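You operate a simulated robot arm through the tools that you are given. There is no shell and no other tool.

You are at the controls of a simulated robot arm. One attempt, no reset.

## Task
Cap the middle outlet and pressure-test it at about 150 psi.
Fine: in this order: swing the cap shut, turn it tight, ease the black handle wide open, throttle up by the middle gauge. Leave the other controls as they are.
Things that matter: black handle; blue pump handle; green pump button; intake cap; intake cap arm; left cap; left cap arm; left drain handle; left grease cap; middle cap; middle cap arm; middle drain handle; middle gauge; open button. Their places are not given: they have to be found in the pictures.

Only the result counts: the job must be done as asked and must still hold three seconds after the hand-in. Knocking over, shifting, dropping, spilling or breaking anything else fails it. A push-on lid holds only when it is set on centred and level and pressed home; a screw cap is set on level and turned clockwise until tight.

## Robot
A 6-joint arm with a two-finger gripper, fixed in place. Base frame: the origin is at the foot of the arm, x ahead of it, y to its left, z up. Units: cm, degrees, N and s.
Its first joint turns from -166.0 to 166.0 degrees. Payload 2.45 kg.
Tool frame: the origin (TCP) lies between the finger pads and is the grasp point; the fingertips stand 2 cm ahead of it; z points along the fingers, y is the line along which they close. The gripper opens to 14 cm. The gripper's body begins 16.8 cm behind the TCP.
Orientation is that of the tool frame in the base frame, as a unit quaternion [w, x, y, z]. With the fingers straight down and closing along the base's y, the tool's x points along the base's -x, its y along +y and its z along -z.

## Interface
- The arm moves only by the tool servo_tool. Its argument "increments" is a list of rows, each a list of 7 numbers: the turn, a rotation vector about the base's x, y, z in units of 45 degrees (1.0 is 45 degrees), then the shift along the base's x, y, z in units of 250 mm (1.0 is 250 mm), then the gripper command, from -1 (fully open) to 1 (shut), values between in proportion. In form: [[ax, ay, az, dx, dy, dz, jaw], ...]. A call has 1 to 20 rows; each row is the pose to reach, as a shift and turn from the pose commanded when the call began. A call with a number of a shift or a turn outside -1 to 1 is refused whole. Each row takes 0.2 s and may step no farther than 5 cm and 8.6 degrees from the row before; otherwise, or with a gripper value out of range, the whole call is refused. A pose out of reach is approached as far as the arm can. The call stops where the force on the tool passes 60 N (or 10 N more than at its start, if that is more) or the arm is blocked; 0.2 s more then pass. Each finger travels about 4.5 cm/s and halts on what it meets, pressing with about 22 N; the grip force reading is that of the motor and also rises with nothing between the fingers. The clock runs only during rows and for 0.2 s after the last one: add rows that repeat a pose to give the fingers time. It gives the time, the measured TCP pose, the force on the tool (base axes), the opening and the grip force at its end, in the units of the frame above (readings bear some noise), with the torque about the TCP (base axes, N m) and any sound that the robot's microphone picked up.
- Cameras (640 x 400 px; columns grow to the right, rows downward): "scene" is fixed at [5.02, -49.8, 138.69]; the picture's right is [0.45, -0.89, 0.00], its down [-0.46, -0.23, -0.85] and it looks along [0.76, 0.38, -0.52] (base axes); focal length 353 px, centre (320, 200). "wrist" rides on the gripper at [7.8, 1.1, -20.9] in the tool frame; the picture's right is [-0.14, 0.99, 0.00], its down [-0.92, -0.13, -0.37] and it looks along [-0.36, -0.05, 0.93] (tool axes); focal length 280 px, centre (320, 200).
- snapshot(camera): a new picture of that camera. The clock stands still meanwhile.
- measure_at(camera, pixels): for up to 12 pixels [column, row] of the newest picture of that camera ("zoom" is the newest enlarged one), the place [x, y, z] in the base frame of the surface seen there, good to about 0.2 cm. The clock stands still meanwhile.
- zoom(camera, box): a new picture of the part [left, top, right, bottom] of that camera's present view, enlarged. The clock stands still meanwhile.
- hand_in(): hands the job in; it is judged then, once.

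Unless the task says otherwise, let go and move clear before handing in.

The tools are called as a command line: name --pt "numbers of a row" for each row, then --argument value for the rest, lists and objects as JSON in quotes. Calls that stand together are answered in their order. servo_tool: Moves the arm, as the interface text tells. Its arguments: {"type":"object","properties":{"increments":{"type":"array"}},"required":["increments"]} The other tools are called the same way: snapshot (camera) takes a picture; measure_at (camera, pixels) gives the place of the surface under pixels of a picture; zoom (camera, box) takes an enlarged picture of a part of a camera's view; hand_in () hands the job in.

At the start:

```text
clock: 0.0
tool_pos: [57.49, -45.13, 113.37]
tcp_rot: [0.0, 0.0, 1.0, 0.0]
contact_force: [-0.2, -0.1, 0.1]
wrist_torque: [0.0, 0.0, -0.02]
grip_width: 13.99
grip_force: 0.1
```

scene: 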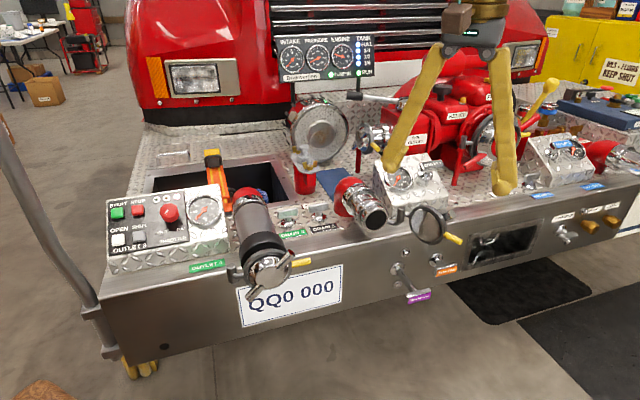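
wrist: 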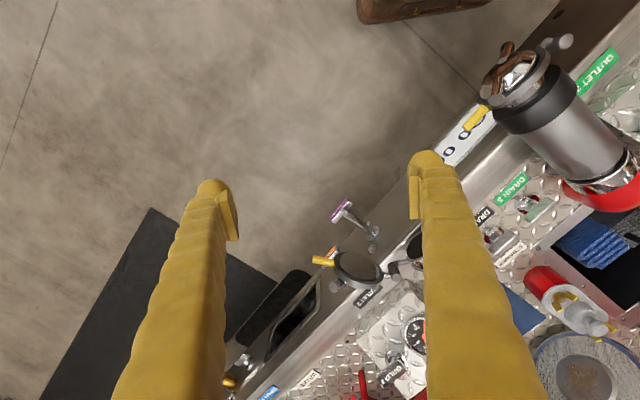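

The scene shows a fire-truck bumper panel with outlets around (270,270), (370,205) and a swung-open disc near (430,225). I'll zoom in on the parts to identify them.

zoom --camera "scene" --box '[320, 120, 480, 320]'

zoom --camera "scene" --box '[90, 150, 330, 320]'

zoom --camera "scene" --box '[460, 80, 640, 260]'

zoom --camera "scene" --box '[260, 20, 400, 180]'

```text
2.00 times, centred on (400, 220) of scene
```

zoom: 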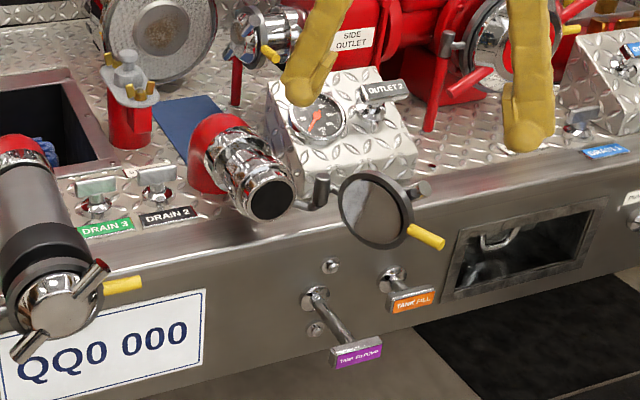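

```text
2.35 times, centred on (210, 235) of scene
```

zoom: 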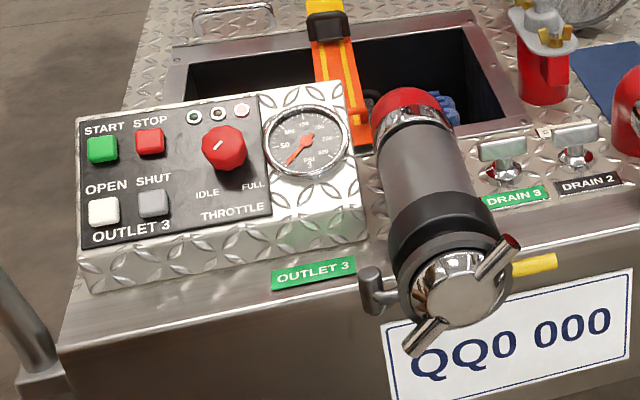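

```text
2.22 times, centred on (550, 170) of scene
```

zoom: 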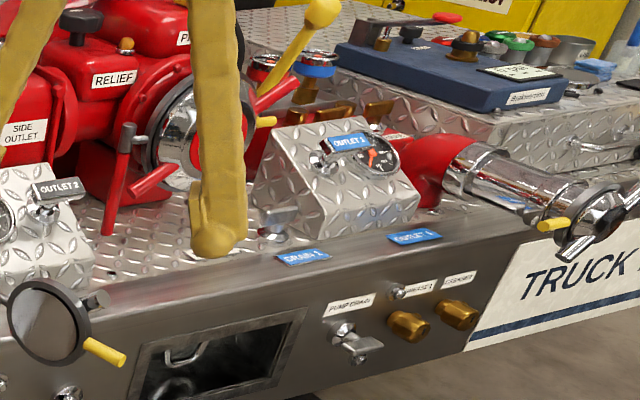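

```text
2.50 times, centred on (330, 100) of scene
```

zoom: 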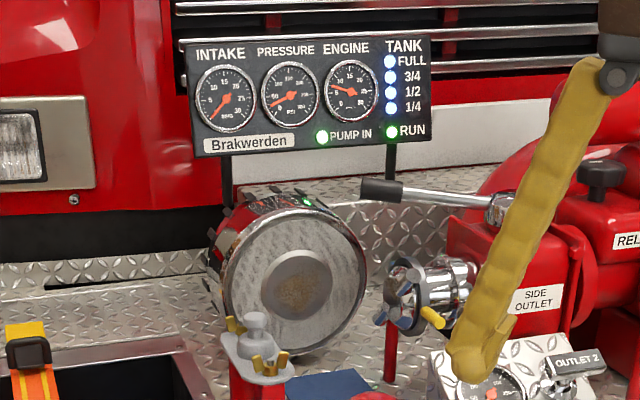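

The middle outlet (OUTLET 2) has its open mouth at zoom (270,190), with the cap swung open at scene (430,225). The OUTLET 2 valve handle is at about scene (415,170). I'll zoom in closer and measure.

zoom --camera "scene" --box '[330, 150, 474, 260]'

```text
3.64 times, centred on (402, 205) of scene
```

zoom: 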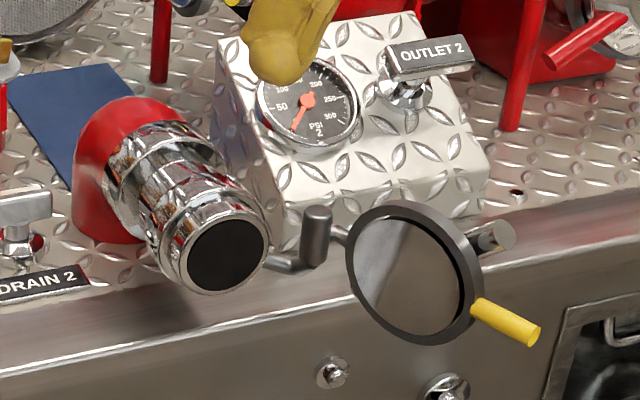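

measure_at --camera "zoom" --pixels '[[227, 253], [190, 220], [268, 235], [227, 205], [316, 225], [316, 255], [400, 275], [350, 260], [465, 280], [420, 335], [390, 210], [535, 335]]'

measure_at --camera "zoom" --pixels '[[480, 308], [508, 235], [487, 240], [335, 230], [280, 263], [430, 55], [390, 62], [472, 50], [405, 95], [345, 180], [470, 170], [250, 80]]'

```text
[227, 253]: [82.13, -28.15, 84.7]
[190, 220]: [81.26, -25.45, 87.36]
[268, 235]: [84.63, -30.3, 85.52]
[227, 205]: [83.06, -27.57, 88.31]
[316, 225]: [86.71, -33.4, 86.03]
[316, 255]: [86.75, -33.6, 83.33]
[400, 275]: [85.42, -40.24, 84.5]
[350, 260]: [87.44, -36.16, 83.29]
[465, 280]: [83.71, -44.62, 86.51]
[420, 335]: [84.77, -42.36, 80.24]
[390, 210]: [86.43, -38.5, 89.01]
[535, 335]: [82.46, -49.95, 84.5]
```

```text
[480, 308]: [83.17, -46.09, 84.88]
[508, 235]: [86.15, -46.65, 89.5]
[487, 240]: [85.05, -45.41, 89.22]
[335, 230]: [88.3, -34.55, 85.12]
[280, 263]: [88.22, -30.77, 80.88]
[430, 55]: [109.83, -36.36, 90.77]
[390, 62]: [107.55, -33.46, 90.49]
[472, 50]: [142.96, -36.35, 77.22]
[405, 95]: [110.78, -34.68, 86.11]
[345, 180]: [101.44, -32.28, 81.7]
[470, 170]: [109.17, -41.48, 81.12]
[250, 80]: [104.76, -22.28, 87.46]
```

The mouth of the middle outlet is near (82,-28,85), the hinge pin near (86.7,-33.5,85), and the open cap disc near (85.4,-40,84.5). I'll take close zooms of the cap and outlet to get their axes.

zoom --camera "scene" --box '[340, 170, 420, 240]'

zoom --camera "scene" --box '[395, 190, 475, 260]'

```text
5.71 times, centred on (380, 205) of scene
```

zoom: 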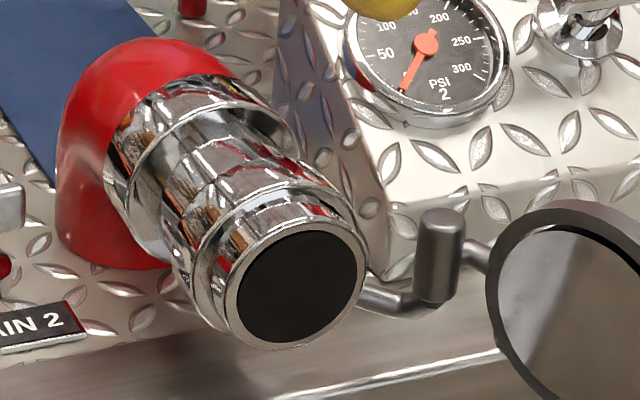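

```text
5.71 times, centred on (435, 225) of scene
```

zoom: 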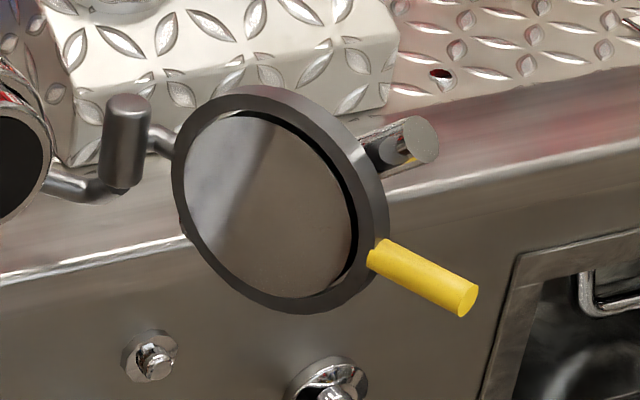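

measure_at --camera "zoom" --pixels '[[125, 100], [125, 140], [120, 180], [180, 150], [270, 95], [185, 215], [300, 302], [375, 200], [270, 210], [385, 252], [465, 300], [420, 138]]'

measure_at --camera "zoom" --pixels '[[425, 280], [400, 265], [425, 262], [410, 290], [385, 130], [395, 165], [420, 118], [365, 150], [350, 120], [205, 150], [330, 270], [220, 270]]'

zoom --camera "scene" --box '[340, 170, 420, 240]'

```text
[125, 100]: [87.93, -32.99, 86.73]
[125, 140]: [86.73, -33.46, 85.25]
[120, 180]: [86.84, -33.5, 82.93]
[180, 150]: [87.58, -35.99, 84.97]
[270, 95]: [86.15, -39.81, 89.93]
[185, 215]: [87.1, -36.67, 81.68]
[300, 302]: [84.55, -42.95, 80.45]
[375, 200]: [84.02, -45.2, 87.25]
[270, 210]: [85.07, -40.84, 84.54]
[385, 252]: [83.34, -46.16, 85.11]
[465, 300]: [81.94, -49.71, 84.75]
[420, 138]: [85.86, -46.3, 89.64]
```

```text
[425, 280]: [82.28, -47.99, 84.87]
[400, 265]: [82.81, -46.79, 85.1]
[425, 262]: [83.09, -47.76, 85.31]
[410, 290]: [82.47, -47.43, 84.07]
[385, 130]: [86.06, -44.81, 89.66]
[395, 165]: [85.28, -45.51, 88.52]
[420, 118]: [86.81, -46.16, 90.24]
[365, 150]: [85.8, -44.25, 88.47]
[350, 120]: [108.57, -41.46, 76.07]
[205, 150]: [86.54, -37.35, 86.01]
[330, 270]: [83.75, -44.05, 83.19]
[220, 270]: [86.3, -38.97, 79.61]
```

```text
5.71 times, centred on (380, 205) of scene
```

zoom: 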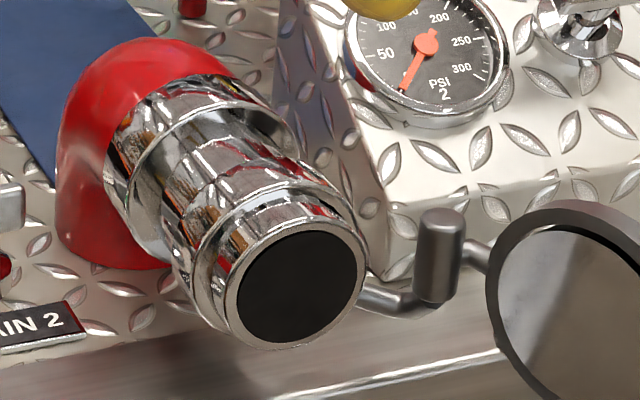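

measure_at --camera "zoom" --pixels '[[229, 285], [364, 275], [310, 225], [275, 345], [300, 290], [345, 235], [240, 325], [245, 242], [210, 240], [175, 225], [110, 170], [300, 150]]'

measure_at --camera "zoom" --pixels '[[322, 222], [358, 250], [360, 300], [340, 325], [300, 343], [250, 335], [228, 310], [232, 265], [260, 234], [290, 222], [180, 130], [130, 60]]'

```text
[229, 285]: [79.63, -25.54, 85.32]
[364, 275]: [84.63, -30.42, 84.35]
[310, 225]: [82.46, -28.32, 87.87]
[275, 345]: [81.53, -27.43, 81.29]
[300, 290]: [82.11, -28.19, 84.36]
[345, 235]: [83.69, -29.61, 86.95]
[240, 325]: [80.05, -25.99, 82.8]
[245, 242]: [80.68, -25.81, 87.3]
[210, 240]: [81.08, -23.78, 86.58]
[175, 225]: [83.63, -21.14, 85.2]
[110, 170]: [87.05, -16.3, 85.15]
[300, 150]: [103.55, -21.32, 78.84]
```

```text
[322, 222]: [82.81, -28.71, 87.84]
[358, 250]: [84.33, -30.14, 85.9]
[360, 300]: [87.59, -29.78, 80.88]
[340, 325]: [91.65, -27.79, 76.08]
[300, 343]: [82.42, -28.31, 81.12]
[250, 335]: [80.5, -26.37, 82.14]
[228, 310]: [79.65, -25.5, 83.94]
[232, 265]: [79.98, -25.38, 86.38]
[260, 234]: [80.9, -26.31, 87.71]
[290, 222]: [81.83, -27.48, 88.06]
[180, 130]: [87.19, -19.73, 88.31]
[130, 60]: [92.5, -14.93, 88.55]
```

The mouth rim pixels give an outlet axis pointing about (-0.7,-0.7,0). The hinge pin is vertical near (87.5,-33.3), so the cap must swing about 112° clockwise seen from above. Next I'll study the left cap, since it shows the lug layout of a closed cap, and the throttle and valve handle.

zoom --camera "scene" --box '[220, 220, 310, 310]'

zoom --camera "scene" --box '[380, 140, 450, 190]'

zoom --camera "scene" --box '[100, 180, 240, 270]'

```text
4.44 times, centred on (265, 265) of scene
```

zoom: 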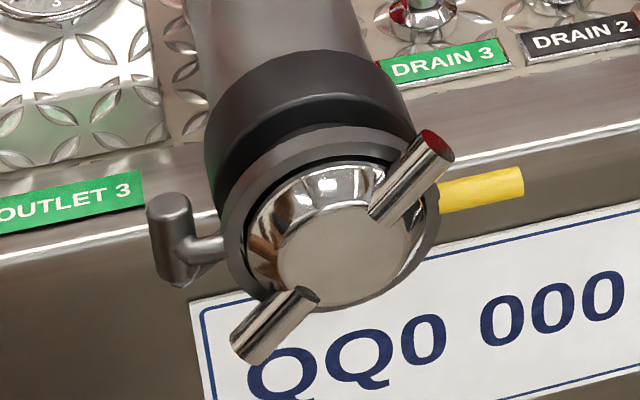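

```text
8.00 times, centred on (415, 165) of scene
```

zoom: 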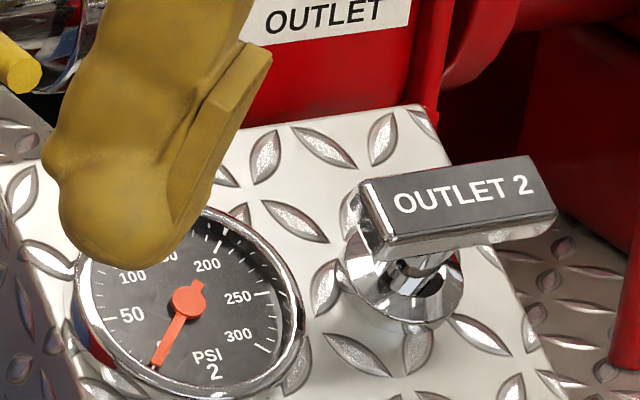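

```text
4.44 times, centred on (170, 225) of scene
```

zoom: 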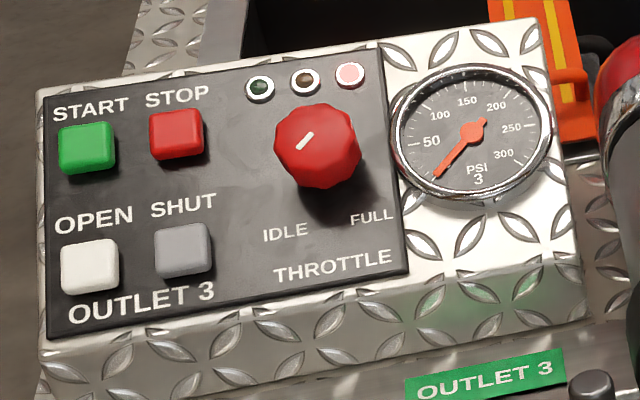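

The left cap shows two lugs on a dome, 180° apart across the hub. The throttle knob is at zoom (318,150), with its pointer toward IDLE. I'll measure the panel knob.

measure_at --camera "zoom" --pixels '[[318, 140], [290, 145], [350, 140], [318, 115], [318, 170], [303, 141], [240, 180], [230, 240], [390, 220], [340, 60], [230, 100], [390, 100]]'

zoom --camera "scene" --box '[380, 140, 450, 190]'

```text
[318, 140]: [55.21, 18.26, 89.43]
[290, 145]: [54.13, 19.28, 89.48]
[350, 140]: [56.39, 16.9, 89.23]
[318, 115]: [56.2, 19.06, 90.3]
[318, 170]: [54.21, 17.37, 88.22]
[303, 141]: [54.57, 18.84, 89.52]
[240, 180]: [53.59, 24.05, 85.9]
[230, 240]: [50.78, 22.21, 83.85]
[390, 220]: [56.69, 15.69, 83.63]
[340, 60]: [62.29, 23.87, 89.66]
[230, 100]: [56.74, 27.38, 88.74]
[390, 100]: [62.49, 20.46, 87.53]
```

```text
8.00 times, centred on (415, 165) of scene
```

zoom: 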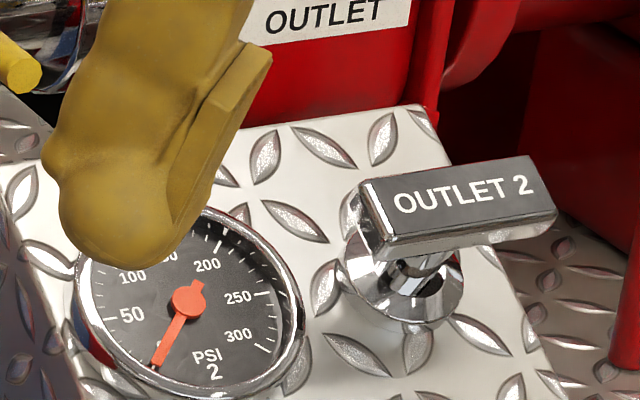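

measure_at --camera "zoom" --pixels '[[365, 185], [390, 245], [535, 165], [550, 210], [450, 205], [405, 275], [380, 290], [435, 130], [480, 300], [440, 335], [340, 300], [300, 220]]'

measure_at --camera "zoom" --pixels '[[405, 140], [500, 330], [330, 380], [290, 180], [380, 200], [525, 205], [545, 235], [400, 250], [400, 310], [450, 290], [345, 250], [545, 390]]'

```text
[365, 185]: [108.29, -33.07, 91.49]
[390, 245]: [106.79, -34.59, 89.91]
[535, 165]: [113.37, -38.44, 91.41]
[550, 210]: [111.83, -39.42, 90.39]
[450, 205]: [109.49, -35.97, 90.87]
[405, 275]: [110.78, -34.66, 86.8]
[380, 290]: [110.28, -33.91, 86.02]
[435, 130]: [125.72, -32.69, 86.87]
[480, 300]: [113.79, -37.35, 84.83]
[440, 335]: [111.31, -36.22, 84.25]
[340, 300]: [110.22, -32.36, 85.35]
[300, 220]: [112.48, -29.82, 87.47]
```

```text
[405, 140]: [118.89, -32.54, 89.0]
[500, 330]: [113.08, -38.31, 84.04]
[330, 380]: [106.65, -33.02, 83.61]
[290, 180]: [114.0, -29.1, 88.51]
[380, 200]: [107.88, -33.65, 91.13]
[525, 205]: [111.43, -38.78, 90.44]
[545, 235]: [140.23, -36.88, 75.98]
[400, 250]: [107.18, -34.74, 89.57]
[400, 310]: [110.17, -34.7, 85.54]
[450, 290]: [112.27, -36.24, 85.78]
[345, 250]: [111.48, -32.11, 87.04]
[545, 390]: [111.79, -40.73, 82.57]
```

The OUTLET 2 handle is a bar near (110,-36,91), and its box face has a normal of about (-0.36,-0.36,0.86). First I'll move above the yellow handle of the middle cap arm, which is near (82.8,-48.5,84.6), and turn the tool about +73° so the fingers straddle it.

servo_tool --pt "0 0 0.125 0.1 -0.019 -0.03 0.28" --pt "0 0 0.25 0.2 -0.038 -0.06 0.28" --pt "0 0 0.375 0.3 -0.057 -0.09 0.28" --pt "0 0 0.5 0.4 -0.076 -0.12 0.28" --pt "0 0 0.625 0.5 -0.095 -0.15 0.28" --pt "0 0 0.75 0.6 -0.114 -0.18 0.28" --pt "0 0 0.875 0.7 -0.133 -0.21 0.28" --pt "0 0 1.0 0.8 -0.151 -0.24 0.28"

```text
clock: 1.8
tool_pos: [77.59, -48.69, 107.62]
tcp_rot: [0.0, -0.384, 0.923, 0.0]
contact_force: [-0.5, 0.4, 0.6]
wrist_torque: [-0.02, -0.02, -0.02]
grip_width: 5.05
grip_force: 0.3
```

The move came out as planned, and the tool is at 45°. I'll finish the turn to 73° and go above the yellow handle.

servo_tool --pt "0 0 0.15 0.05 -0.002 -0.1 0.28" --pt "0 0 0.3 0.1 -0.004 -0.2 0.28" --pt "0 0 0.45 0.15 -0.006 -0.3 0.28" --pt "0 0 0.62 0.206 -0.008 -0.4 0.28"

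snapshot --camera "wrist"

snapshot --camera "scene"

```text
clock: 2.8
tool_pos: [82.72, -49.08, 97.68]
tcp_rot: [0.001, -0.595, 0.803, 0.0]
contact_force: [0.3, 0.0, 1.0]
wrist_torque: [-0.02, -0.01, 0.01]
grip_width: 5.04
grip_force: 0.1
```

```text
taken
```

wrist: 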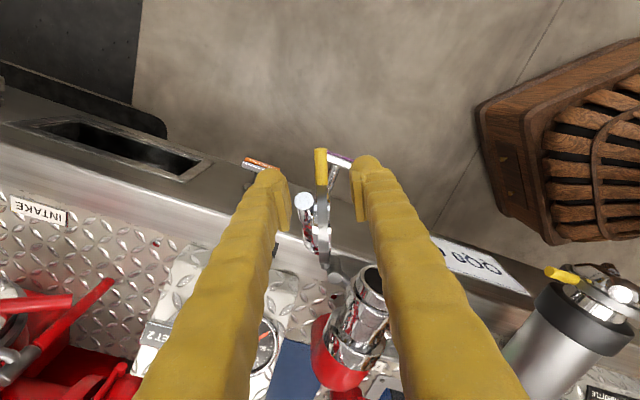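

```text
taken
```

scene: 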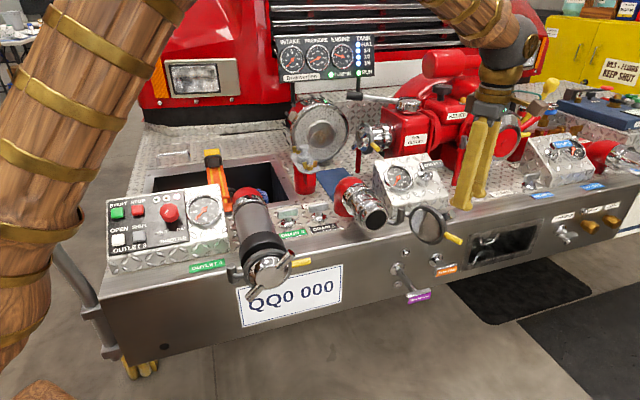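

In the wrist view the yellow handle is at (320,165), between the fingers, and one lug end is at (304,203). I'll measure both.

measure_at --camera "wrist" --pixels '[[320, 155], [321, 170], [322, 180], [304, 200], [312, 230], [325, 215], [335, 275], [290, 215], [366, 280], [320, 250]]'

zoom --camera "wrist" --box '[230, 130, 410, 300]'

```text
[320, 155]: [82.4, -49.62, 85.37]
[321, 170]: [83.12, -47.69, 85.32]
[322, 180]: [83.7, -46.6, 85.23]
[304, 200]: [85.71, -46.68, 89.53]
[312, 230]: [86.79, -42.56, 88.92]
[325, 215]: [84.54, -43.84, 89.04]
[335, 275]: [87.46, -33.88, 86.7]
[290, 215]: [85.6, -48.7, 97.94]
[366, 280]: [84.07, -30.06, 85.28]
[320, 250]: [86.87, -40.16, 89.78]
```

```text
2.35 times, centred on (320, 215) of wrist
```

zoom: 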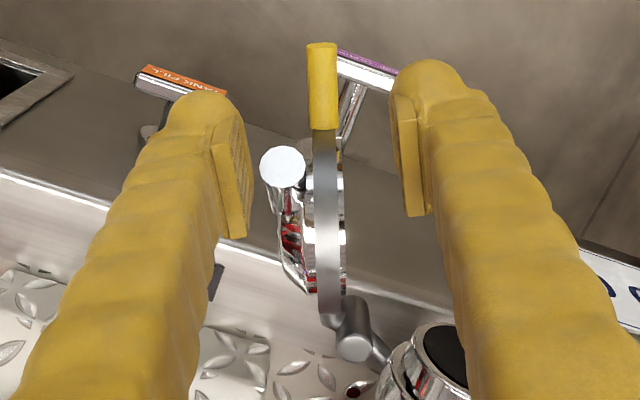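

The handle axis runs through (82.4,-49.6) and (83.7,-46.6) at centre height z≈84.55. The TCP is straight above it. I'll descend, then close to a loose cage of about 2.6 cm.

servo_tool --pt "0 0 0 0 0 -0.15 0.28" --pt "0 0 0 0 0 -0.3 0.28" --pt "0 0 0 0 0 -0.42 0.28" --pt "0 0 0 0 0 -0.48 0.28" --pt "0 0 0 0 0 -0.523 0.28" --pt "0 0 0 0 0 -0.523 0.62" --pt "0 0 0 0 0 -0.523 0.62"

snapshot --camera "wrist"

```text
clock: 4.4
tool_pos: [82.69, -49.21, 84.37]
tcp_rot: [0.001, -0.594, 0.804, -0.001]
contact_force: [-0.7, -0.3, 0.0]
wrist_torque: [-0.04, -0.03, 0.02]
grip_width: 2.67
grip_force: 0.0
```

```text
taken
```

wrist: 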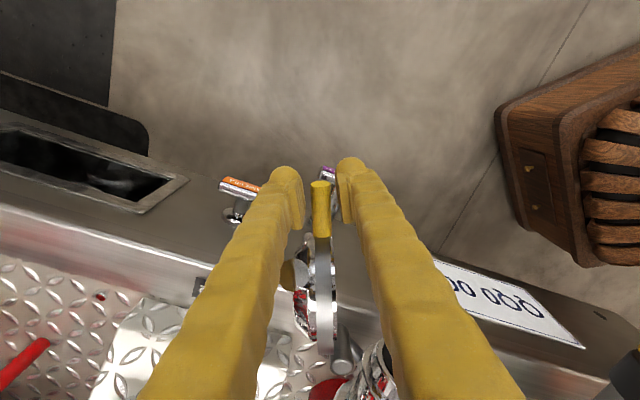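

The handle is caged between the fingers at wrist (320,205). Now I'll swing the arm clockwise about the hinge at (87.4,-33.75) for the first 45°, turning the tool along with it.

servo_tool --pt "0 0 -0.1 -0.0479 0.0165 0.006 0.62" --pt "0 0 -0.2 -0.0944 0.0369 0.006 0.62" --pt "0 0 -0.3 -0.1391 0.0608 0.006 0.62" --pt "0 0 -0.4 -0.1818 0.0882 0.006 0.62" --pt "0 0 -0.5 -0.2222 0.1188 0.006 0.62" --pt "0 0 -0.6 -0.2601 0.1525 0.006 0.62" --pt "0 0 -0.7 -0.2953 0.1891 0.006 0.62" --pt "0 0 -0.8 -0.3274 0.2283 0.006 0.62" --pt "0 0 -0.9 -0.3564 0.2699 0.006 0.62" --pt "0 0 -1.0 -0.382 0.3137 0.006 0.62"

snapshot --camera "wrist"

snapshot --camera "scene"

```text
clock: 6.6
tool_pos: [73.14, -41.35, 84.42]
tcp_rot: [-0.001, -0.241, 0.97, -0.001]
contact_force: [0.3, -0.6, -0.4]
wrist_torque: [0.02, -0.03, -0.03]
grip_width: 2.67
grip_force: 0.0
```

```text
taken
```

wrist: 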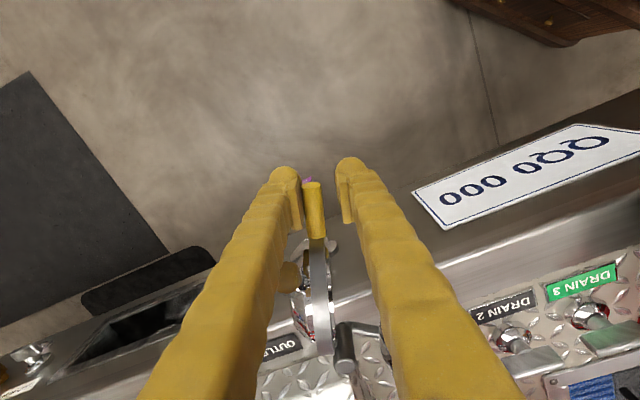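

```text
taken
```

scene: 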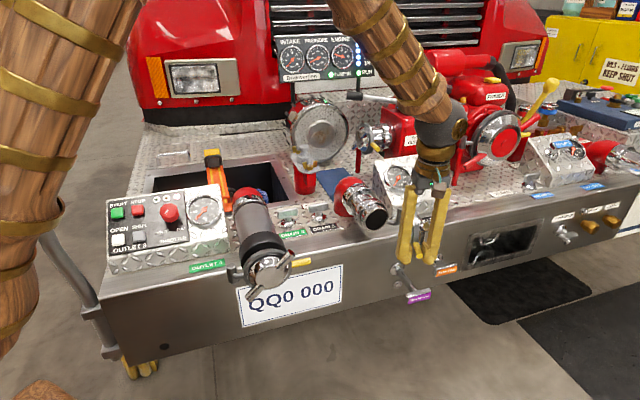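

The cap follows the cage: the handle is at wrist (314,205), pushed by the left finger. I'll continue the arc for the next 45°.

servo_tool --pt "0 0 -0.1 -0.0222 0.0457 0.004 0.62" --pt "0 0 -0.2 -0.0406 0.0929 0.004 0.62" --pt "0 0 -0.3 -0.0553 0.1414 0.004 0.62" --pt "0 0 -0.4 -0.0662 0.191 0.004 0.62" --pt "0 0 -0.5 -0.0731 0.2412 0.004 0.62" --pt "0 0 -0.6 -0.076 0.2919 0.004 0.62" --pt "0 0 -0.7 -0.075 0.3426 0.004 0.62" --pt "0 0 -0.8 -0.07 0.393 0.004 0.62" --pt "0 0 -0.9 -0.0611 0.443 0.004 0.62" --pt "0 0 -1.0 -0.0482 0.4921 0.004 0.62"

snapshot --camera "wrist"

zoom --camera "scene" --box '[320, 150, 480, 270]'

```text
clock: 8.8
tool_pos: [71.83, -29.08, 84.7]
tcp_rot: [0.0, 0.148, 0.989, 0.0]
contact_force: [-1.1, -1.1, 0.4]
wrist_torque: [-0.01, 0.0, 0.01]
grip_width: 2.69
grip_force: 0.1
```

```text
taken
```

wrist: 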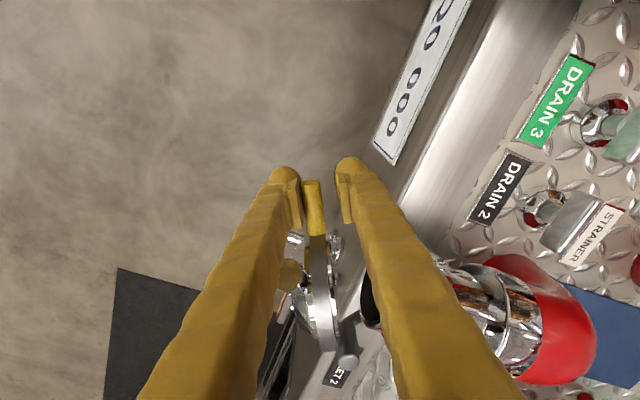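

```text
3.33 times, centred on (400, 210) of scene
```

zoom: 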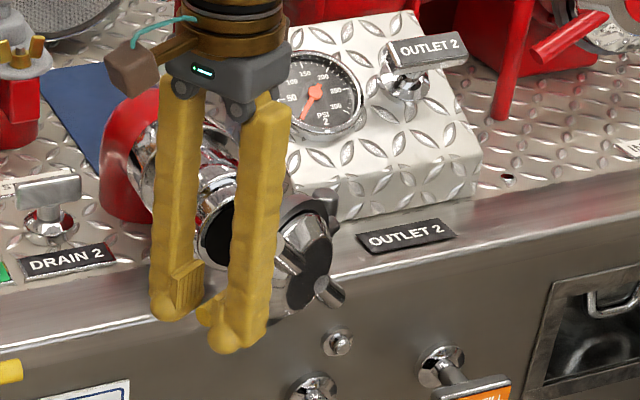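

The cap is about 22° from shut. I'll continue 18° in small steps and check the contact.

servo_tool --pt "0 0 -0.0667 0.0106 0.0321 0 0.62" --pt "0 0 -0.1333 0.023 0.0636 0 0.62" --pt "0 0 -0.2 0.037 0.0944 0 0.62" --pt "0 0 -0.2667 0.0525 0.1244 0 0.62" --pt "0 0 -0.3333 0.0696 0.1536 0 0.62" --pt "0 0 -0.4 0.0883 0.1818 0 0.62"

snapshot --camera "wrist"

zoom --camera "scene" --box '[320, 150, 480, 270]'

```text
clock: 10.2
tool_pos: [74.02, -24.54, 84.69]
tcp_rot: [0.0, 0.301, 0.954, 0.0]
contact_force: [-0.4, 0.4, -0.5]
wrist_torque: [0.01, -0.03, 0.0]
grip_width: 2.69
grip_force: 0.4
```

```text
taken
```

wrist: 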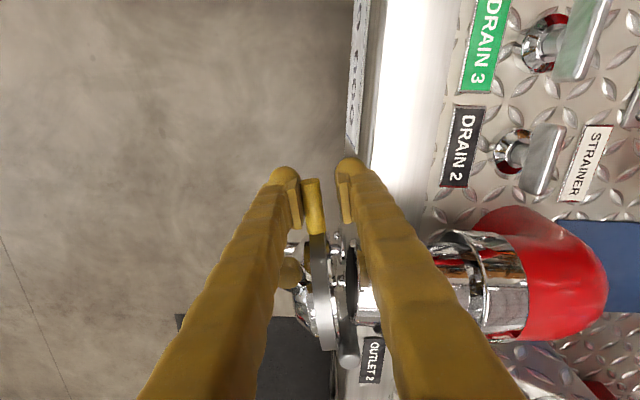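

```text
3.33 times, centred on (400, 210) of scene
```

zoom: 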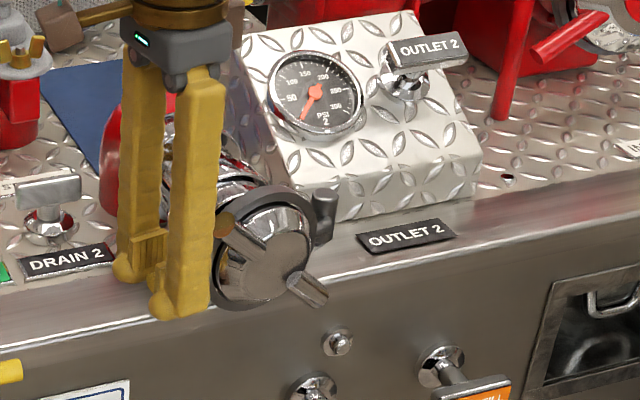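

The ring plane is still about 1–1.5 cm off the mouth, seen at wrist (335,280) against (352,280). I'll continue in 1.5° steps.

servo_tool --pt "0 0 -0.0333 0.0098 0.0138 0 0.62" --pt "0 0 -0.0667 0.02 0.0272 0 0.62" --pt "0 0 -0.1 0.0306 0.0404 0 0.62" --pt "0 0 -0.1333 0.0415 0.0534 0 0.62"

zoom --camera "wrist" --box '[240, 160, 480, 360]'

```text
clock: 11.2
tool_pos: [75.32, -23.1, 84.6]
tcp_rot: [0.0, 0.351, 0.936, 0.0]
contact_force: [-0.5, -0.4, -0.5]
wrist_torque: [0.01, -0.01, 0.06]
grip_width: 2.68
grip_force: 0.0
```

```text
2.00 times, centred on (360, 260) of wrist
```

zoom: 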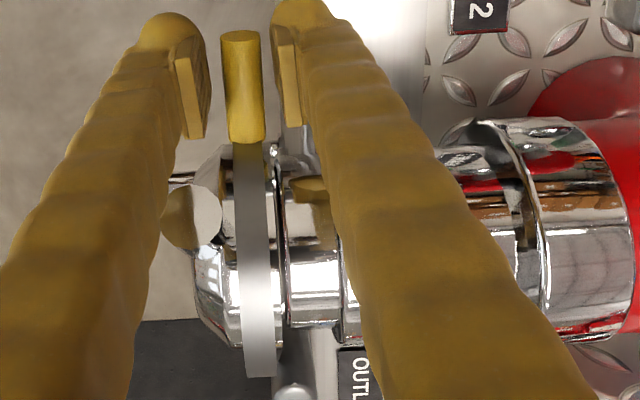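

The handle now sits between both fingers at zoom (243,85), so the cap seems to have snapped onto the mouth. I'll push a little further to check that it is seated.

servo_tool --pt "0 0 -0.0333 0.0112 0.0126 0 0.62" --pt "0 0 -0.0667 0.0228 0.025 0 0.62"

zoom --camera "wrist" --box '[240, 160, 480, 360]'

```text
clock: 11.8
tool_pos: [75.91, -22.6, 84.63]
tcp_rot: [0.0, 0.376, 0.927, 0.0]
contact_force: [-0.9, -1.3, 0.1]
wrist_torque: [0.02, 0.02, -0.04]
grip_width: 2.67
grip_force: 0.9
```

```text
2.00 times, centred on (360, 260) of wrist
```

zoom: 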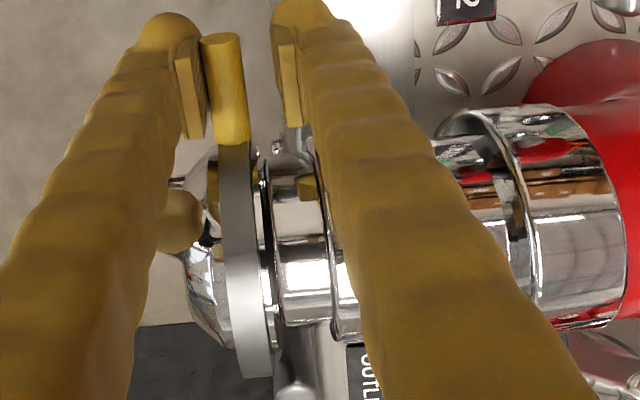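

The handle now touches the trailing finger and the force is still small. I'll push another 1.5° twice and watch the force.

servo_tool --pt "0 0 -0.0167 0.006 0.006 0 0.62" --pt "0 0 -0.0333 0.0119 0.012 0 0.62"

zoom --camera "wrist" --box '[240, 160, 480, 360]'

```text
clock: 12.4
tool_pos: [76.06, -22.35, 84.69]
tcp_rot: [0.0, 0.388, 0.922, 0.0]
contact_force: [-2.8, -9.1, 0.1]
wrist_torque: [0.0, 0.0, 0.19]
grip_width: 3.25
grip_force: 4.3
```

```text
2.00 times, centred on (360, 260) of wrist
```

zoom: 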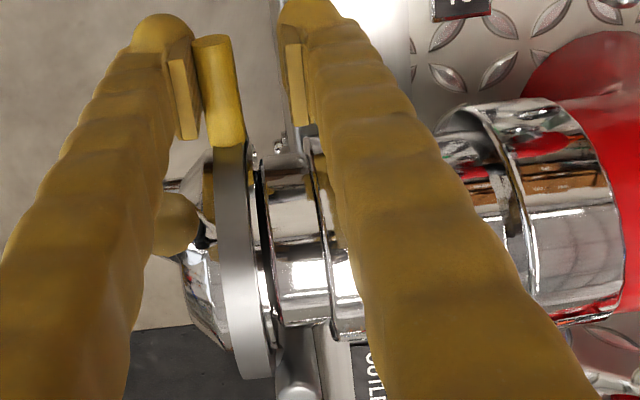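

The reaction is about 9.5 N, so the cap is against its shut stop. I'll back off slightly, open the fingers and lift clear, then look.

servo_tool --pt "0 0 0 -0.01 -0.01 0 0.3" --pt "0 0 0 -0.01 -0.01 0 0.3" --pt "0 0 0 -0.01 -0.01 0 0.3" --pt "0 0 0 -0.01 -0.01 0.1 0.3" --pt "0 0 0 -0.01 -0.01 0.3 0.3" --pt "0 0 0 -0.1 -0.1 0.5 0.3" --pt "0 0 0 -0.2 -0.2 0.6 0.3"

snapshot --camera "wrist"

snapshot --camera "scene"

```text
refused: row 6 steps farther than a row can; nothing moved
```

```text
taken
```

wrist: 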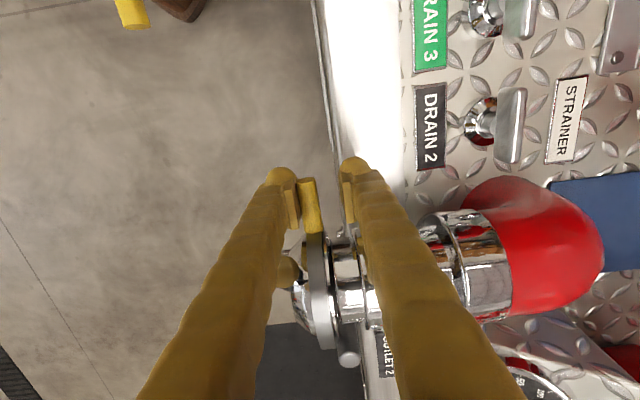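

```text
taken
```

scene: 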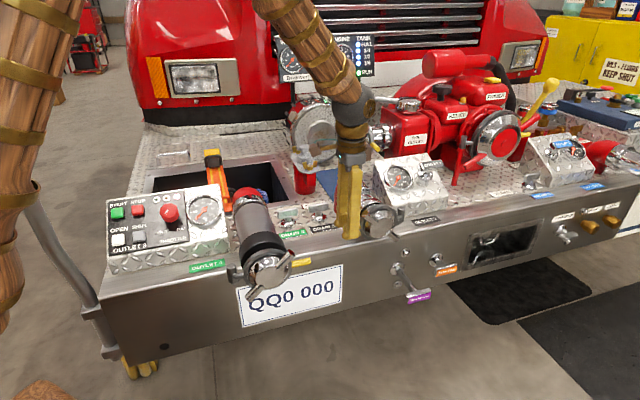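

The last call was refused because one step was too long, so nothing moved. I'll repeat the retreat with shorter steps.

servo_tool --pt "0 0 0 -0.01 -0.01 0 0.3" --pt "0 0 0 -0.01 -0.01 0 0.3" --pt "0 0 0 -0.01 -0.01 0 0.3" --pt "0 0 0 -0.01 -0.01 0.1 0.3" --pt "0 0 0 -0.01 -0.01 0.25 0.3" --pt "0 0 0 -0.05 -0.05 0.4 0.3" --pt "0 0 0 -0.12 -0.12 0.52 0.3" --pt "0 0 0 -0.2 -0.2 0.6 0.3"

snapshot --camera "wrist"

zoom --camera "scene" --box '[330, 170, 430, 250]'

```text
clock: 14.2
tool_pos: [71.01, -27.14, 99.82]
tcp_rot: [-0.001, 0.388, 0.921, -0.001]
contact_force: [0.4, 1.0, -0.1]
wrist_torque: [0.02, -0.05, 0.01]
grip_width: 4.89
grip_force: 0.1
```

```text
taken
```

wrist: 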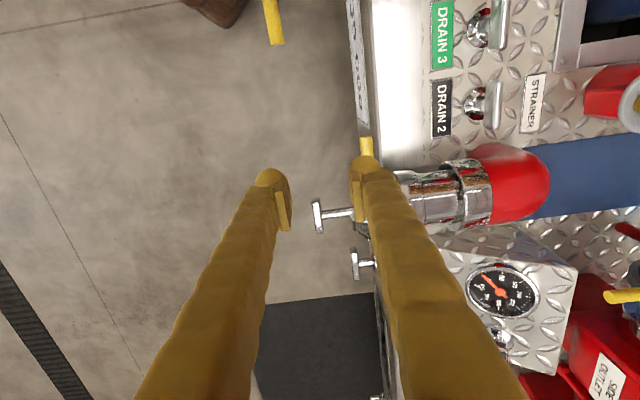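

```text
5.00 times, centred on (380, 210) of scene
```

zoom: 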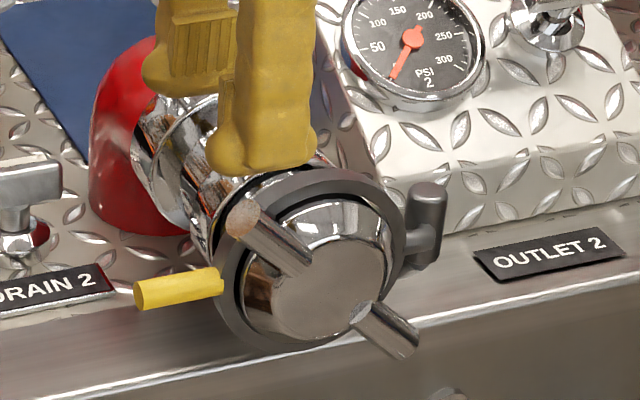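

The cap is shut, with one lug at zoom (245,220) and the other at (395,340). I'll measure the cap face and lugs.

measure_at --camera "zoom" --pixels '[[325, 285], [243, 215], [415, 345], [370, 318], [300, 260], [265, 240], [390, 328], [330, 190], [225, 270], [330, 345], [398, 230], [175, 290]]'

measure_at --camera "zoom" --pixels '[[290, 300], [360, 280], [320, 250], [330, 320], [350, 180], [230, 300], [290, 345], [250, 205], [235, 225], [405, 355], [420, 330], [425, 200]]'

```text
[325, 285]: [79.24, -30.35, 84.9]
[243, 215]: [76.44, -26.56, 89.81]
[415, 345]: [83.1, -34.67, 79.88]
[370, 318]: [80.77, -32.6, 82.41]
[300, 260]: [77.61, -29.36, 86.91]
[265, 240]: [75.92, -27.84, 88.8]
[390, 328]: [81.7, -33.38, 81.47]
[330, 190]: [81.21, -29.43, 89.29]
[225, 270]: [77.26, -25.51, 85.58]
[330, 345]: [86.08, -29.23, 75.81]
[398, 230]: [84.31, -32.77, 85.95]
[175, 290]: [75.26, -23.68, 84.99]
```

```text
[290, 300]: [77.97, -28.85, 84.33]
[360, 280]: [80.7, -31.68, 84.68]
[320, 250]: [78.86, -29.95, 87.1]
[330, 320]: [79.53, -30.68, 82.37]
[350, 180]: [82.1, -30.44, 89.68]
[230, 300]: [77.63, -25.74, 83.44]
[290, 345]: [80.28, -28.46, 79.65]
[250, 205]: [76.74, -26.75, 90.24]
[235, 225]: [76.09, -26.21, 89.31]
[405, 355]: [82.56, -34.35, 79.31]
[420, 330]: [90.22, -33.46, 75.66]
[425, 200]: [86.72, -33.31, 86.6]
```

The cap axis runs along d≈(0.715,0.70,0), with the face centre near (79.5,-30.6,84.6). The lugs lie at about 134° and -46° seen from the front, and reach 7.2 cm from the axis. I'll turn them like a two-pin wrench: retreat in front of the cap and pitch the tool to horizontal in two stages.

servo_tool --pt "0.07 -0.0715 0 -0.0232 -0.07 0.012 0.3" --pt "0.14 -0.143 0 -0.0464 -0.14 0.024 0.3" --pt "0.21 -0.2145 0 -0.0696 -0.21 0.036 0.3" --pt "0.28 -0.286 0 -0.0928 -0.28 0.048 0.3" --pt "0.35 -0.3575 0 -0.116 -0.35 0.06 0.3" --pt "0.42 -0.429 0 -0.1392 -0.42 0.072 0.3" --pt "0.49 -0.5005 0 -0.1624 -0.49 0.084 0.3" --pt "0.56 -0.572 0 -0.1856 -0.56 0.096 0.3" --pt "0.63 -0.6435 0 -0.2088 -0.63 0.108 0.3" --pt "0.7 -0.715 0 -0.232 -0.7 0.12 0.3"

snapshot --camera "scene"

```text
clock: 16.4
tool_pos: [65.25, -44.8, 102.74]
tcp_rot: [0.149, 0.358, 0.852, 0.353]
contact_force: [0.6, 0.0, -0.4]
wrist_torque: [-0.04, 0.03, -0.02]
grip_width: 4.88
grip_force: 0.0
```

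```text
taken
```

scene: 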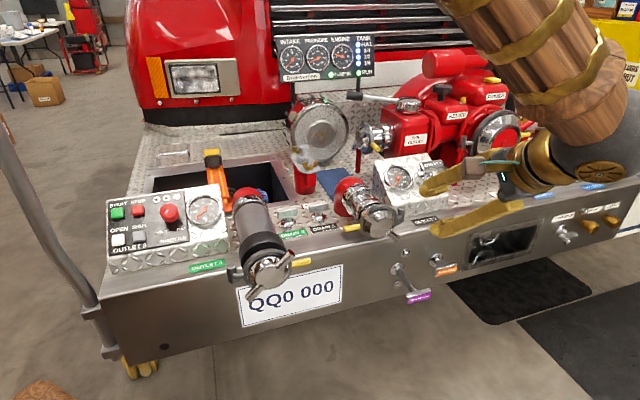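

The 45° pitch is done and the way is clear. I'll do the other 45° and also open the fingers to about 9 cm.

servo_tool --pt "0.07 -0.0715 0 0 0 -0.02 0.0" --pt "0.14 -0.143 0 0 0 -0.04 -0.2" --pt "0.21 -0.2145 0 0 0 -0.06 -0.29" --pt "0.28 -0.286 0 0 0 -0.08 -0.29" --pt "0.35 -0.3575 0 0 0 -0.1 -0.29" --pt "0.42 -0.429 0 0 0 -0.12 -0.29" --pt "0.49 -0.5005 0 0 0 -0.14 -0.29" --pt "0.56 -0.572 0 0 0 -0.16 -0.29" --pt "0.63 -0.6435 0 0 0 -0.18 -0.29" --pt "0.7 -0.715 0 0 0 -0.2 -0.29" --pt "0.7 -0.715 0 0 0 -0.2 -0.29"

snapshot --camera "scene"

snapshot --camera "wrist"

```text
clock: 18.8
tool_pos: [65.16, -44.73, 97.64]
tcp_rot: [0.274, 0.274, 0.651, 0.653]
contact_force: [-0.2, 0.0, -0.4]
wrist_torque: [-0.02, -0.01, 0.03]
grip_width: 9.02
grip_force: 0.1
```

```text
taken
```

scene: 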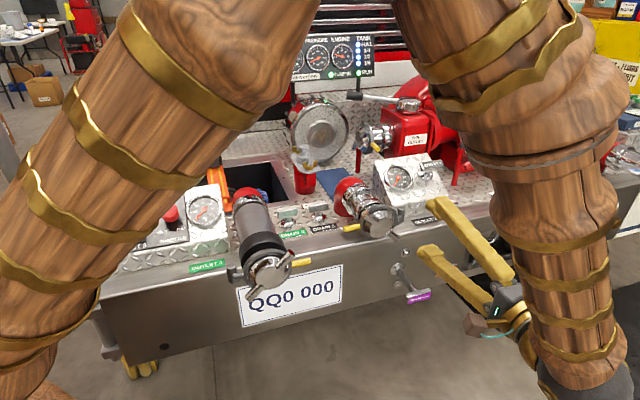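

```text
taken
```

wrist: 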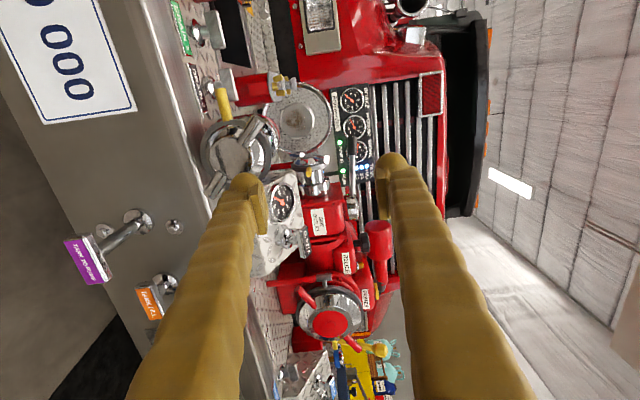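

The tool now points horizontally along (0.714,0.70,0). The wrist view shows the cap at about (235,150), so I'll zoom and measure its centre, ring and lugs from here.

zoom --camera "wrist" --box '[170, 80, 310, 220]'

```text
2.86 times, centred on (240, 150) of wrist
```

zoom: 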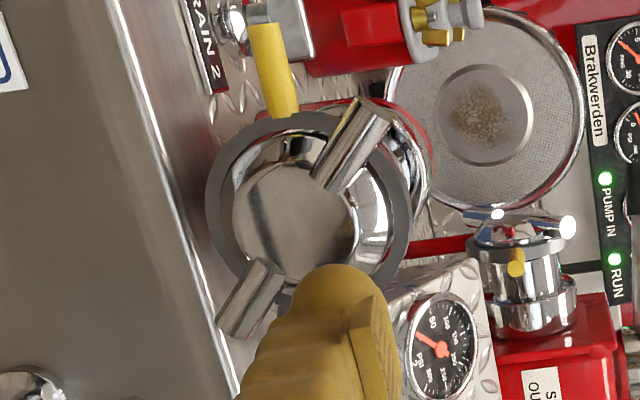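

measure_at --camera "zoom" --pixels '[[293, 222], [241, 222], [350, 222], [293, 165], [270, 275], [370, 115], [345, 150], [330, 180], [240, 305], [260, 270], [220, 200], [405, 200]]'

measure_at --camera "zoom" --pixels '[[385, 105], [222, 335], [230, 275], [300, 120], [250, 140], [390, 250], [270, 60], [150, 200], [120, 100], [190, 300], [365, 170], [335, 130]]'

```text
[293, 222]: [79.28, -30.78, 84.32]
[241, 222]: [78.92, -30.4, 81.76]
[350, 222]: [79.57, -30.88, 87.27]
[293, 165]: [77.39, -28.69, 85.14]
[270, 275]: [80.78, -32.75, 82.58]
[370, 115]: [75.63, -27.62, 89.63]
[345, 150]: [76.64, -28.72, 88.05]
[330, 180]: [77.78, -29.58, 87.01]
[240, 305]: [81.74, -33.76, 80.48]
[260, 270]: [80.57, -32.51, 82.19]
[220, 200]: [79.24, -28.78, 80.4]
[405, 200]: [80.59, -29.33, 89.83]
```

```text
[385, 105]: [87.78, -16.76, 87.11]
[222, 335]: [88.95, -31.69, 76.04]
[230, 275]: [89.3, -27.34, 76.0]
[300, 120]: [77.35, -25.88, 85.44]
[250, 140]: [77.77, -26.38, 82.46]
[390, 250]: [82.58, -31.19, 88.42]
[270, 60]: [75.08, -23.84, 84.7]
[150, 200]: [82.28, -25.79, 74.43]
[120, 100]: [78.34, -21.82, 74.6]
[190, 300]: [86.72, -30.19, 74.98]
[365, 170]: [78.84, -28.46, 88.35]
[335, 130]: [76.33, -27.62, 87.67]
```

The face centre is confirmed near (79.4,-30.6,84.5). I'll roll the tool 46° clockwise about its axis so the fingers go into the free quadrants, and descend to the cap axis height while still 20 cm out.

servo_tool --pt "0.0914 0.0895 0 0 0 -0.066 -0.29" --pt "0.1828 0.179 0 0 0 -0.132 -0.29" --pt "0.2742 0.2685 0 0 0 -0.198 -0.29" --pt "0.3656 0.358 0 0 0 -0.264 -0.29" --pt "0.457 0.4475 0 0 0 -0.33 -0.29" --pt "0.5484 0.537 0 0 0 -0.396 -0.29" --pt "0.6398 0.6265 0 0 0 -0.462 -0.29" --pt "0.731 0.716 0 0 0 -0.526 -0.29"

snapshot --camera "scene"

snapshot --camera "wrist"

```text
clock: 20.6
tool_pos: [65.26, -44.84, 84.43]
tcp_rot: [-0.003, 0.507, 0.492, 0.707]
contact_force: [-0.5, -0.2, -0.1]
wrist_torque: [0.04, 0.02, 0.02]
grip_width: 9.02
grip_force: 0.2
```

```text
taken
```

scene: 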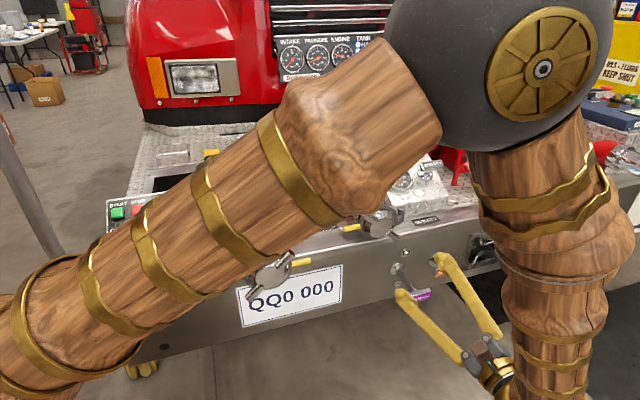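

```text
taken
```

wrist: 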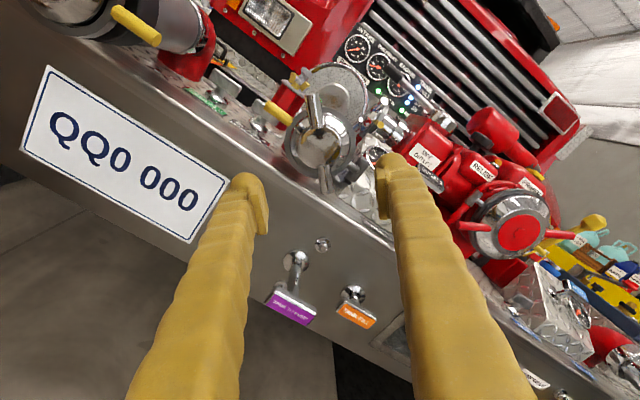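

The arm reached the pose at 44°, and in the wrist view the lugs run vertically at (315,105)–(325,185), between the fingers. I'll zoom to check that the tool axis hits the cap centre, which should appear at (320,147).

zoom --camera "wrist" --box '[240, 80, 400, 220]'

```text
2.86 times, centred on (320, 150) of wrist
```

zoom: 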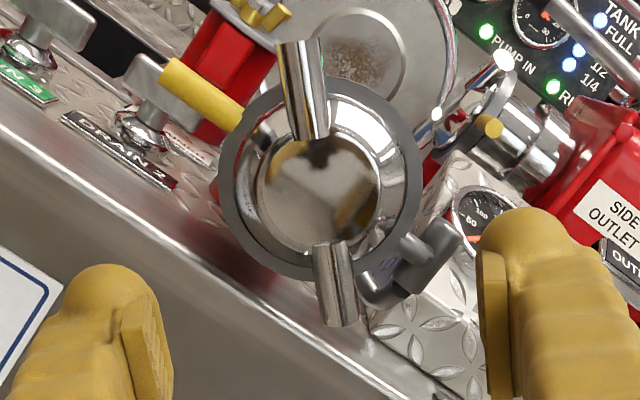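

The tool axis is on the cap centre, zoom (318,188). I'll advance 15 cm along the axis and look again.

servo_tool --pt "0 0 0 0.0858 0.084 0 -0.29" --pt "0 0 0 0.1716 0.168 0 -0.29" --pt "0 0 0 0.2574 0.252 0 -0.29" --pt "0 0 0 0.3432 0.336 0 -0.29" --pt "0 0 0 0.429 0.42 0 -0.29"

snapshot --camera "wrist"

snapshot --camera "scene"

```text
clock: 21.8
tool_pos: [75.92, -34.2, 84.44]
tcp_rot: [-0.002, 0.507, 0.493, 0.707]
contact_force: [-0.1, -0.2, 0.3]
wrist_torque: [0.02, 0.03, 0.0]
grip_width: 9.02
grip_force: 0.1
```

```text
taken
```

wrist: 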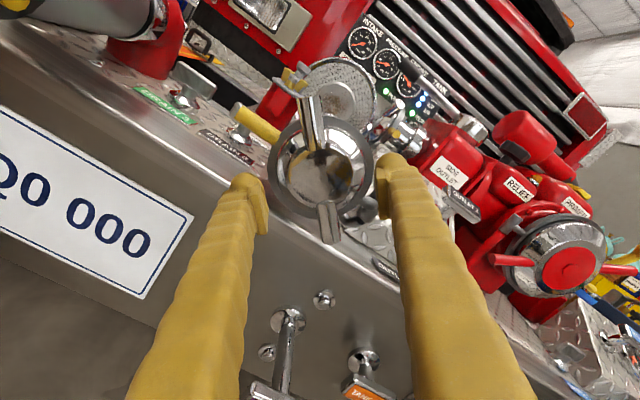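

```text
taken
```

scene: 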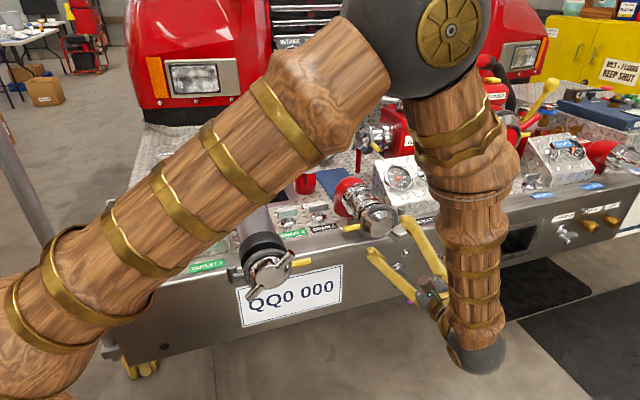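

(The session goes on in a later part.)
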